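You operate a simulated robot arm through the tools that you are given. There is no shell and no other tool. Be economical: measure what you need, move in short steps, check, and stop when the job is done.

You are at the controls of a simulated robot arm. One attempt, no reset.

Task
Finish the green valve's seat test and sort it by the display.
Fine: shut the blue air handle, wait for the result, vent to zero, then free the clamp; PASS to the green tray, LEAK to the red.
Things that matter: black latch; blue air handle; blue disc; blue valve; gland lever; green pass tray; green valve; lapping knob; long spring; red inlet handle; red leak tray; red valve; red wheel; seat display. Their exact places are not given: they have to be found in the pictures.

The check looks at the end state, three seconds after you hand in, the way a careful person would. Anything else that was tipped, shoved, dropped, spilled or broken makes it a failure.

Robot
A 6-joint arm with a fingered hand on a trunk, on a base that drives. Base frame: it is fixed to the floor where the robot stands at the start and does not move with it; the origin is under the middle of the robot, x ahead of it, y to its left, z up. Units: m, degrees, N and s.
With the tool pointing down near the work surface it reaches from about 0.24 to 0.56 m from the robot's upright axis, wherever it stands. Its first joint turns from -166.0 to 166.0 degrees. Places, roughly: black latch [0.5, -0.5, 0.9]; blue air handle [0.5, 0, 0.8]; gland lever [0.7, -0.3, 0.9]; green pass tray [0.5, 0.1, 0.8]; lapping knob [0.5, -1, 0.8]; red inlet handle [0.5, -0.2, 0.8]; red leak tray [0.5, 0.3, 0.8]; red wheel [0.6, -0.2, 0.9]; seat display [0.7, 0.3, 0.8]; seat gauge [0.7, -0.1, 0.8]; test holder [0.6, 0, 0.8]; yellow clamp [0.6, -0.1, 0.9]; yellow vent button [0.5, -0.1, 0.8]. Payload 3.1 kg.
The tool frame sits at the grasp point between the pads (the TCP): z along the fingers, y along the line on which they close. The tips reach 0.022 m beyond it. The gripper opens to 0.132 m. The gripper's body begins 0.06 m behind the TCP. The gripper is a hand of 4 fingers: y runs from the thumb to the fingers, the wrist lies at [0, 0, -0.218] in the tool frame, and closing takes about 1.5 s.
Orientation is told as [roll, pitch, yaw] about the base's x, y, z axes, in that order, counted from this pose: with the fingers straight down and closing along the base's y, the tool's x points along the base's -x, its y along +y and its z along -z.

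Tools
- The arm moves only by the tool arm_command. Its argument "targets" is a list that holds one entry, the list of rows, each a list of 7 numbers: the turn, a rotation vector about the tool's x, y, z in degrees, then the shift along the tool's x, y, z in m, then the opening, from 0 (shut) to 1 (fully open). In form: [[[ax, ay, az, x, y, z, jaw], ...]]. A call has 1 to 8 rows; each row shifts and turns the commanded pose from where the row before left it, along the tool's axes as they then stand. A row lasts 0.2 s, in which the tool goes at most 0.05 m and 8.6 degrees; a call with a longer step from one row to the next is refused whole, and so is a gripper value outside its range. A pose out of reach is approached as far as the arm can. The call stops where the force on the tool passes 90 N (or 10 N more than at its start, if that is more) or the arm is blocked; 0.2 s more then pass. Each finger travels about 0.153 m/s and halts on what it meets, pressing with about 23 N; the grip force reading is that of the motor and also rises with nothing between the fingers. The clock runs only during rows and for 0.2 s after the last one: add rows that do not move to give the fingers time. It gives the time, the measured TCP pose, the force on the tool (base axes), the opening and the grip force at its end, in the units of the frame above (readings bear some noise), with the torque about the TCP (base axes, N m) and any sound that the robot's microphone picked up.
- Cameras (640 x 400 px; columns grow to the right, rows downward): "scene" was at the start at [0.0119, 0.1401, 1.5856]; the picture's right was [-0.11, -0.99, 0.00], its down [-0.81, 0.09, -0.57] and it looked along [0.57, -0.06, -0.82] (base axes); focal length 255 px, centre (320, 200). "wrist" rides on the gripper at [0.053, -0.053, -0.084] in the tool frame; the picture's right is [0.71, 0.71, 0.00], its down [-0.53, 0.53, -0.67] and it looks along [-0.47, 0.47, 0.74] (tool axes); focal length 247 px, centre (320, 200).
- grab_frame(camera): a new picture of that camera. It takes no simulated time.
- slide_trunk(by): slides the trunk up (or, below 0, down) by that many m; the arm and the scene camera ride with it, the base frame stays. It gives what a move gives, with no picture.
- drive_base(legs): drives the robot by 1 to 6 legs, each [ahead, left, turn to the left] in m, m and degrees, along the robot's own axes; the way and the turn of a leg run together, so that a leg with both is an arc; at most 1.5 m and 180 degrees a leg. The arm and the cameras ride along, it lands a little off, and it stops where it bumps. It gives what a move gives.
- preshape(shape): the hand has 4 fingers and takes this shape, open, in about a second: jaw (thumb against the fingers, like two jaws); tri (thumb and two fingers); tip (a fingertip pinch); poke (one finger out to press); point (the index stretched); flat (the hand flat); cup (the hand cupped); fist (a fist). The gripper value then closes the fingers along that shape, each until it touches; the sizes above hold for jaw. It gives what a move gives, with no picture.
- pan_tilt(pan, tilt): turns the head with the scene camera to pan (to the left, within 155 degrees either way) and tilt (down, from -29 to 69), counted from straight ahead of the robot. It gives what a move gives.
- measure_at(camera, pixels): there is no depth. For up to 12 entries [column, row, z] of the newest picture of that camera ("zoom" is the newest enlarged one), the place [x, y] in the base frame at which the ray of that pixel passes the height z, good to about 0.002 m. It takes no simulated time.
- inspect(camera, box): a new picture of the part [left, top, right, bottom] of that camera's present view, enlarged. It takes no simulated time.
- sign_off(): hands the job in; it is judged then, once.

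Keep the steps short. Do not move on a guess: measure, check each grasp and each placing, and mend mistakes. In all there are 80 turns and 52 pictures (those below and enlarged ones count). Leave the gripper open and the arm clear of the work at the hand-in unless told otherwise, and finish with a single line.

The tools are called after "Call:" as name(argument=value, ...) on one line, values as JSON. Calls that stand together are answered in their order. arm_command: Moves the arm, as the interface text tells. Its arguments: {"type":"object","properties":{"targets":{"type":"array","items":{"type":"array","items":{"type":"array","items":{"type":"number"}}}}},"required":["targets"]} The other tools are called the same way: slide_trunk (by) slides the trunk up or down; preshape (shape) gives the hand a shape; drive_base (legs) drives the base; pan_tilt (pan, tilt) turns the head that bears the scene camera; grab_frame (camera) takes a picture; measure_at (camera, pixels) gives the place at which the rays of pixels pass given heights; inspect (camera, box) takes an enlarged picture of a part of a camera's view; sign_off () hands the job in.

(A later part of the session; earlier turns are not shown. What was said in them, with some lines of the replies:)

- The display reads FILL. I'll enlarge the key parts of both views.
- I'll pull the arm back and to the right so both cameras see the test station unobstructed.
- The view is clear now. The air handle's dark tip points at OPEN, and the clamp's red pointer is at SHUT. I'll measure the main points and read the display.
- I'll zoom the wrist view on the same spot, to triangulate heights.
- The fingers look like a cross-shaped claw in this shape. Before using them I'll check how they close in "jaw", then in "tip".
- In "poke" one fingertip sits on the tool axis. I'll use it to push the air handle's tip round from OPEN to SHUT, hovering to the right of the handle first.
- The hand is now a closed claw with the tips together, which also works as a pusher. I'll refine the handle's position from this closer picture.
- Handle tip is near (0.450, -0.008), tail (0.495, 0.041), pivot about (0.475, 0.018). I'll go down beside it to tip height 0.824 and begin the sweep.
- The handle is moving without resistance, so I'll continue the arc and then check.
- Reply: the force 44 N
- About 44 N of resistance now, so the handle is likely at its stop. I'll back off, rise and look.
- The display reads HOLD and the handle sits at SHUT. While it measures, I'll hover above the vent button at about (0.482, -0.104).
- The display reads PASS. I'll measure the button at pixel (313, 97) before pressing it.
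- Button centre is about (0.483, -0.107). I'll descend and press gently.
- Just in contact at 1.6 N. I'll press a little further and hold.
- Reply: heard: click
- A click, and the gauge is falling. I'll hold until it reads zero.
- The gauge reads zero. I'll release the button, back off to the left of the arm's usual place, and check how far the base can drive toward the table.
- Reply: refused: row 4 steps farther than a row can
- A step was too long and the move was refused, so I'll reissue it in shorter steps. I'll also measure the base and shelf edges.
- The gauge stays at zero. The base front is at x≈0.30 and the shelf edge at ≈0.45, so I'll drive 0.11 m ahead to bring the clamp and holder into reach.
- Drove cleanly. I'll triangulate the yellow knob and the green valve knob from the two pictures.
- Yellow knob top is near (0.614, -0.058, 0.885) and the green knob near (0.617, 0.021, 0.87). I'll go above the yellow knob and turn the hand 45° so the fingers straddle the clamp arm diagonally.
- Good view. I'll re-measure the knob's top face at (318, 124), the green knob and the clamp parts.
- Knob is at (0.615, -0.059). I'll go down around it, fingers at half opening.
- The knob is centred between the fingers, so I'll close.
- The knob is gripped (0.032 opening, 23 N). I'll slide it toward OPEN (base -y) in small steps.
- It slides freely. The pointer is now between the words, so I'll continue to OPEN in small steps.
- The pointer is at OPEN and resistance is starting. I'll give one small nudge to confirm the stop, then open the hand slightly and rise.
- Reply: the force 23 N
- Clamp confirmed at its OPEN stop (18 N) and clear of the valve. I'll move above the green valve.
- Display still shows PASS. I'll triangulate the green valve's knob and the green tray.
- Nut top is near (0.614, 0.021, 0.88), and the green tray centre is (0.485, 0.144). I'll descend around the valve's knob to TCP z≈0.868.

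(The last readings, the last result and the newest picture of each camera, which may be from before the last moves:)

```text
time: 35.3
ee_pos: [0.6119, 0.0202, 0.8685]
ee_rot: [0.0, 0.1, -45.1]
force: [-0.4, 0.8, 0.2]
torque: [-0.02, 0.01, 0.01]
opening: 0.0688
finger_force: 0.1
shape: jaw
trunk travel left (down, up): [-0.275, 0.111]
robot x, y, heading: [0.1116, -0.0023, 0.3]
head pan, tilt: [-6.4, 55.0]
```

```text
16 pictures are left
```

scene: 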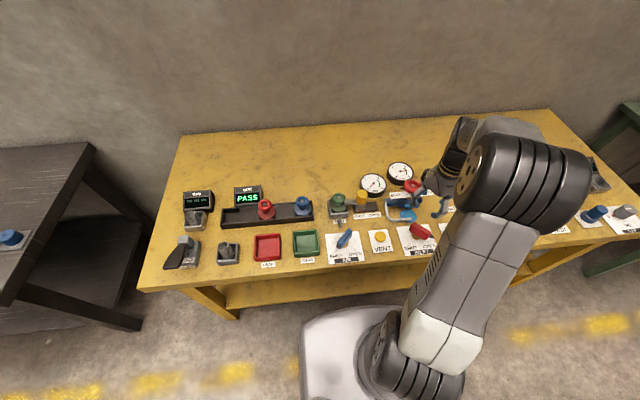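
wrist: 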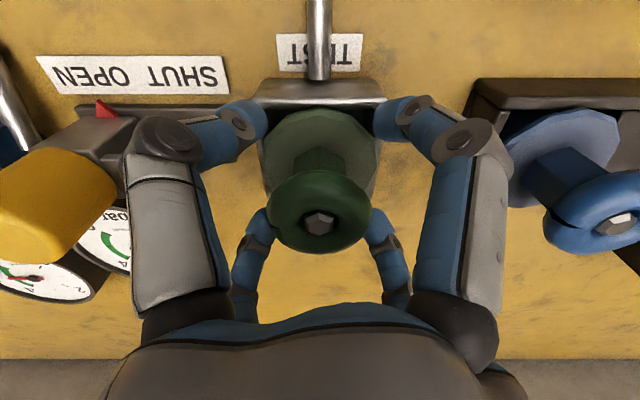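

It's well centred, so I'll close on the knob and lift a little.

Call:
arm_command(targets=[[[0, 0, 0, 0, 0, 0, 0.4], [0, 0, 0, 0, 0, 0, 0.2], [0, 0, 0, 0, 0, 0, 0], [0, 0, 0, 0, 0, 0, 0], [0, 0, 0, 0, 0, 0, 0], [0, 0, 0, 0, 0, -0.015, 0], [0, 0, 0, 0, 0, -0.015, 0], [0, 0, 0, 0, 0, -0.01, 0]]])

Call:
grab_frame(camera="wrist")

```text
time: 37.1
ee_pos: [0.6131, 0.0205, 0.9094]
ee_rot: [0.0, 0.1, -45.0]
force: [0.5, 0.2, -3.7]
torque: [0.01, -0.02, -0.02]
opening: 0.0234
finger_force: 22.9
shape: tri
trunk travel left (down, up): [-0.275, 0.111]
robot x, y, heading: [0.1068, 0.003, -0.0]
head pan, tilt: [-6.4, 55.0]
```

```text
15 pictures are left
```

wrist: 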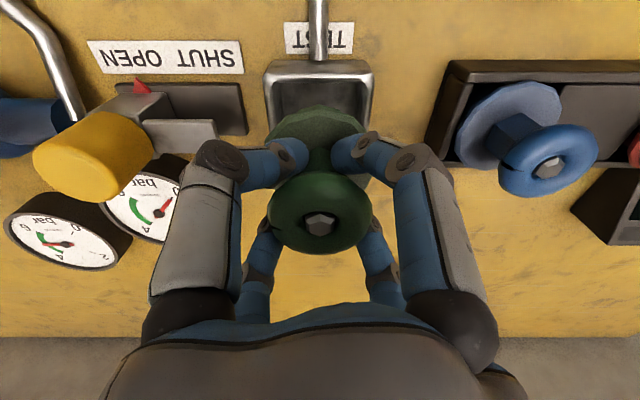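

The valve is out of the holder and held by the stem. I'll lift more and carry it to above the green tray.

Call:
arm_command(targets=[[[0, 0, 0, 0, 0, -0.04, 0], [0, 0, 0, 0.035, -0.0006, 0, 0], [0, 0, 0, 0.036, -0.0006, 0, 0], [0, 0, 0, 0.036, -0.0006, 0, 0], [0, 0, 0, 0.036, -0.0006, 0, 0], [0, 0, 0, 0.035, -0.0006, 0, 0], [0, 0, 0, 0, 0, 0, 0]]])

Call:
grab_frame(camera="wrist")

Call:
inspect(camera="scene", box=[220, 140, 420, 265])

```text
time: 38.7
ee_pos: [0.485, 0.1443, 0.9488]
ee_rot: [0.0, 0.0, -45.0]
force: [-0.3, 0.9, -3.5]
torque: [0.0, 0.0, -0.02]
opening: 0.0235
finger_force: 23.5
shape: tri
trunk travel left (down, up): [-0.275, 0.111]
robot x, y, heading: [0.1094, 0.0012, -0.3]
head pan, tilt: [-6.4, 55.0]
```

```text
14 pictures are left
```

wrist: 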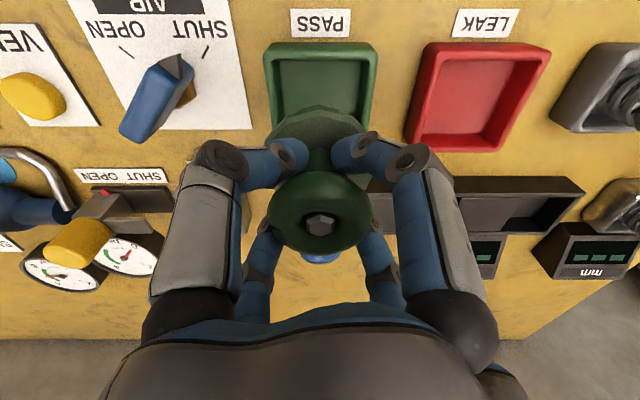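

```text
3.20 times, centred on (320, 202) of scene
```

zoom: 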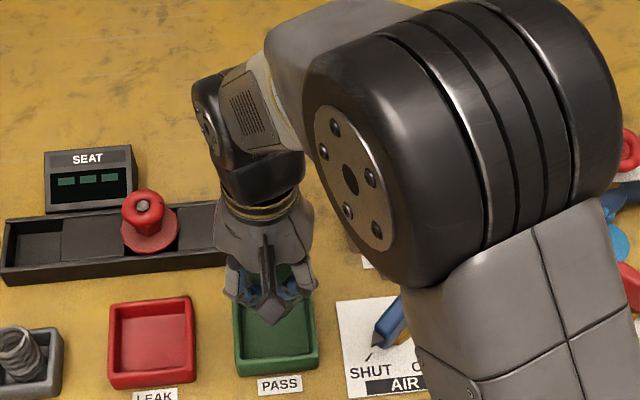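

I'll check the tray edges in this picture before lowering.

Call:
measure_at(camera="wrist", pixels=[[266, 48, 0.83], [376, 48, 0.83], [288, 60, 0.81], [356, 60, 0.81], [270, 128, 0.83], [368, 128, 0.83]])

```text
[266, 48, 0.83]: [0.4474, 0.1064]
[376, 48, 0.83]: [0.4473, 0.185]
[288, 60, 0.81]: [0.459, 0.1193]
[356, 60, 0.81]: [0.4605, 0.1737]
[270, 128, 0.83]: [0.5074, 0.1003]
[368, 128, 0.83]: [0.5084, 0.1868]
```

Tray centre is about (0.486, 0.145), so I'm aligned. I'll lower, ending with slow steps.

Call:
arm_command(targets=[[[0, 0, 0, 0, 0, 0.04, 0], [0, 0, 0, 0, 0, 0.03, 0], [0, 0, 0, 0, 0, 0.004, 0], [0, 0, 0, 0, 0, 0.003, 0], [0, 0, 0, 0, 0, 0, 0]]])

Call:
grab_frame(camera="wrist")

```text
time: 39.9
ee_pos: [0.4843, 0.1452, 0.8725]
ee_rot: [0.0, 0.1, -45.0]
force: [0.0, -0.4, -3.2]
torque: [0.0, -0.02, -0.01]
opening: 0.023
finger_force: 23.0
shape: tri
trunk travel left (down, up): [-0.275, 0.111]
robot x, y, heading: [0.1102, -0.0002, -0.0]
head pan, tilt: [-6.4, 55.0]
```

```text
12 pictures are left
```

wrist: 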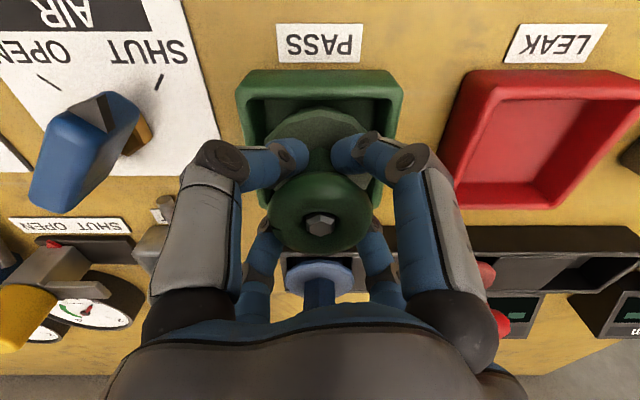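

Inside the tray walls, no contact yet. I'll lower in 3 mm steps until it touches.

Call:
arm_command(targets=[[[0, 0, 0, 0, 0, 0.003, 0], [0, 0, 0, 0, 0, 0.002, 0], [0, 0, 0, 0, 0, 0, 0]]])

Call:
arm_command(targets=[[[0, 0, 0, 0, 0, 0.002, 0], [0, 0, 0, 0, 0, 0.002, 0], [0, 0, 0, 0, 0, 0, 0]]])

```text
time: 40.7
ee_pos: [0.4831, 0.1455, 0.8687]
ee_rot: [0.1, 0.0, -44.9]
force: [-0.5, -1.2, 9.8]
torque: [-0.01, 0.05, -0.01]
opening: 0.0231
finger_force: 22.4
shape: tri
trunk travel left (down, up): [-0.275, 0.111]
robot x, y, heading: [0.1111, -0.0003, -0.0]
head pan, tilt: [-6.4, 55.0]
```

```text
time: 41.5
ee_pos: [0.4834, 0.1455, 0.8653]
ee_rot: [0.4, -0.2, -45.0]
force: [0.2, -0.6, 43.8]
torque: [-0.05, -0.05, -0.02]
opening: 0.0247
finger_force: 22.9
shape: tri
trunk travel left (down, up): [-0.275, 0.111]
robot x, y, heading: [0.1104, -0.0009, -0.1]
head pan, tilt: [-6.4, 55.0]
```

It's seated on the tray floor. I'll ease the pressure, open, and rise straight up.

Call:
arm_command(targets=[[[0, 0, 0, 0, 0, -0.004, 0], [0, 0, 0, 0, 0, 0, 0.2], [0, 0, 0, 0, 0, 0, 0.4], [0, 0, 0, 0, 0, 0, 0.55], [0, 0, 0, 0, 0, 0, 0.55], [0, 0, 0, 0, 0, -0.04, 0.55], [0, 0, 0, 0, 0, -0.045, 0.55], [0, 0, 0, 0, 0, -0.045, 0.55]]])

Call:
grab_frame(camera="wrist")

```text
time: 43.3
ee_pos: [0.4848, 0.1443, 0.9965]
ee_rot: [0.0, 0.0, -45.0]
force: [0.4, 0.1, -0.7]
torque: [0.03, -0.01, -0.02]
opening: 0.0687
finger_force: 0.0
shape: jaw
trunk travel left (down, up): [-0.275, 0.111]
robot x, y, heading: [0.1105, 0.0024, 0.1]
head pan, tilt: [-6.4, 55.0]
```

```text
11 pictures are left
```

wrist: 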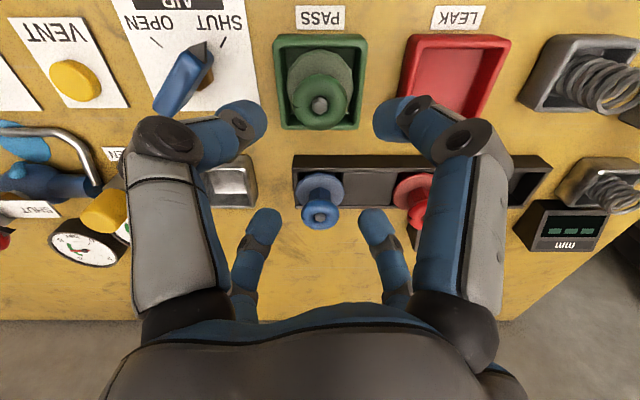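

The valve stands upright in the green tray. I'll move the arm up and back, open fully, and take a last look.

Call:
arm_command(targets=[[[0, 0, 0, 0, 0, -0.04, 0.6], [0, 0, 0, 0.018, -0.018, -0.03, 0.7], [0, 0, 0, 0.018, -0.018, -0.03, 0.85], [0, 0, 0, 0.018, -0.018, -0.02, 1], [0, 0, 0, 0.018, -0.018, 0, 1], [0, 0, 0, 0, 0, 0, 1], [0, 0, 0, 0, 0, 0, 1]]])

Call:
drive_base(legs=[[-0.11, 0, 0]])

Call:
grab_frame(camera="wrist")

Call:
inspect(camera="scene", box=[160, 120, 440, 290])

```text
time: 44.9
ee_pos: [0.3824, 0.1445, 1.1158]
ee_rot: [0.0, 0.0, -45.0]
force: [0.1, 0.3, -0.2]
torque: [0.03, -0.01, -0.01]
opening: 0.1257
finger_force: 0.1
shape: jaw
trunk travel left (down, up): [-0.275, 0.111]
robot x, y, heading: [0.1051, -0.0004, -0.1]
head pan, tilt: [-6.4, 55.0]
```

```text
time: 46.1
ee_pos: [0.2694, 0.1455, 1.117]
ee_rot: [0.0, 0.0, -44.8]
force: [0.7, 0.0, 0.1]
torque: [-0.01, 0.02, 0.0]
opening: 0.1258
finger_force: 0.1
shape: jaw
trunk travel left (down, up): [-0.275, 0.111]
robot x, y, heading: [-0.0042, -0.0016, 0.1]
head pan, tilt: [-6.4, 55.0]
```

```text
10 pictures are left
```

wrist: 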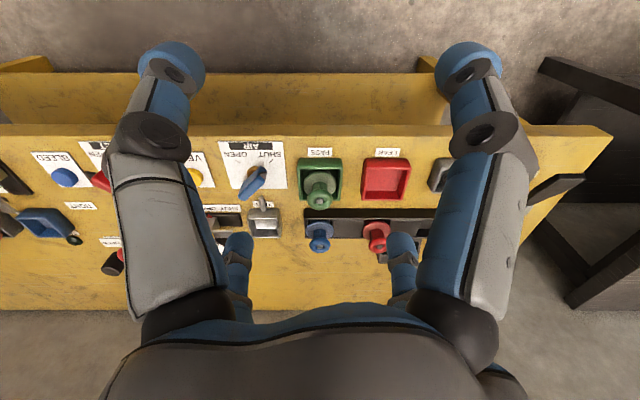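

```text
2.29 times, centred on (300, 205) of scene
```

zoom: 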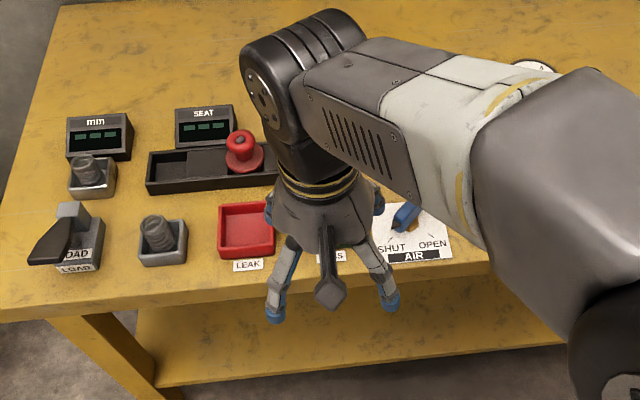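

The valve is in the green tray with nothing else disturbed: air shut, vented to zero and clamp open. Handing in now.

Call:
sign_off()

```text
The job is handed in.
```

The green valve's seat test read PASS, so after the air was shut, the line vented to zero and the clamp freed, I set it upright in the green pass tray and handed in.
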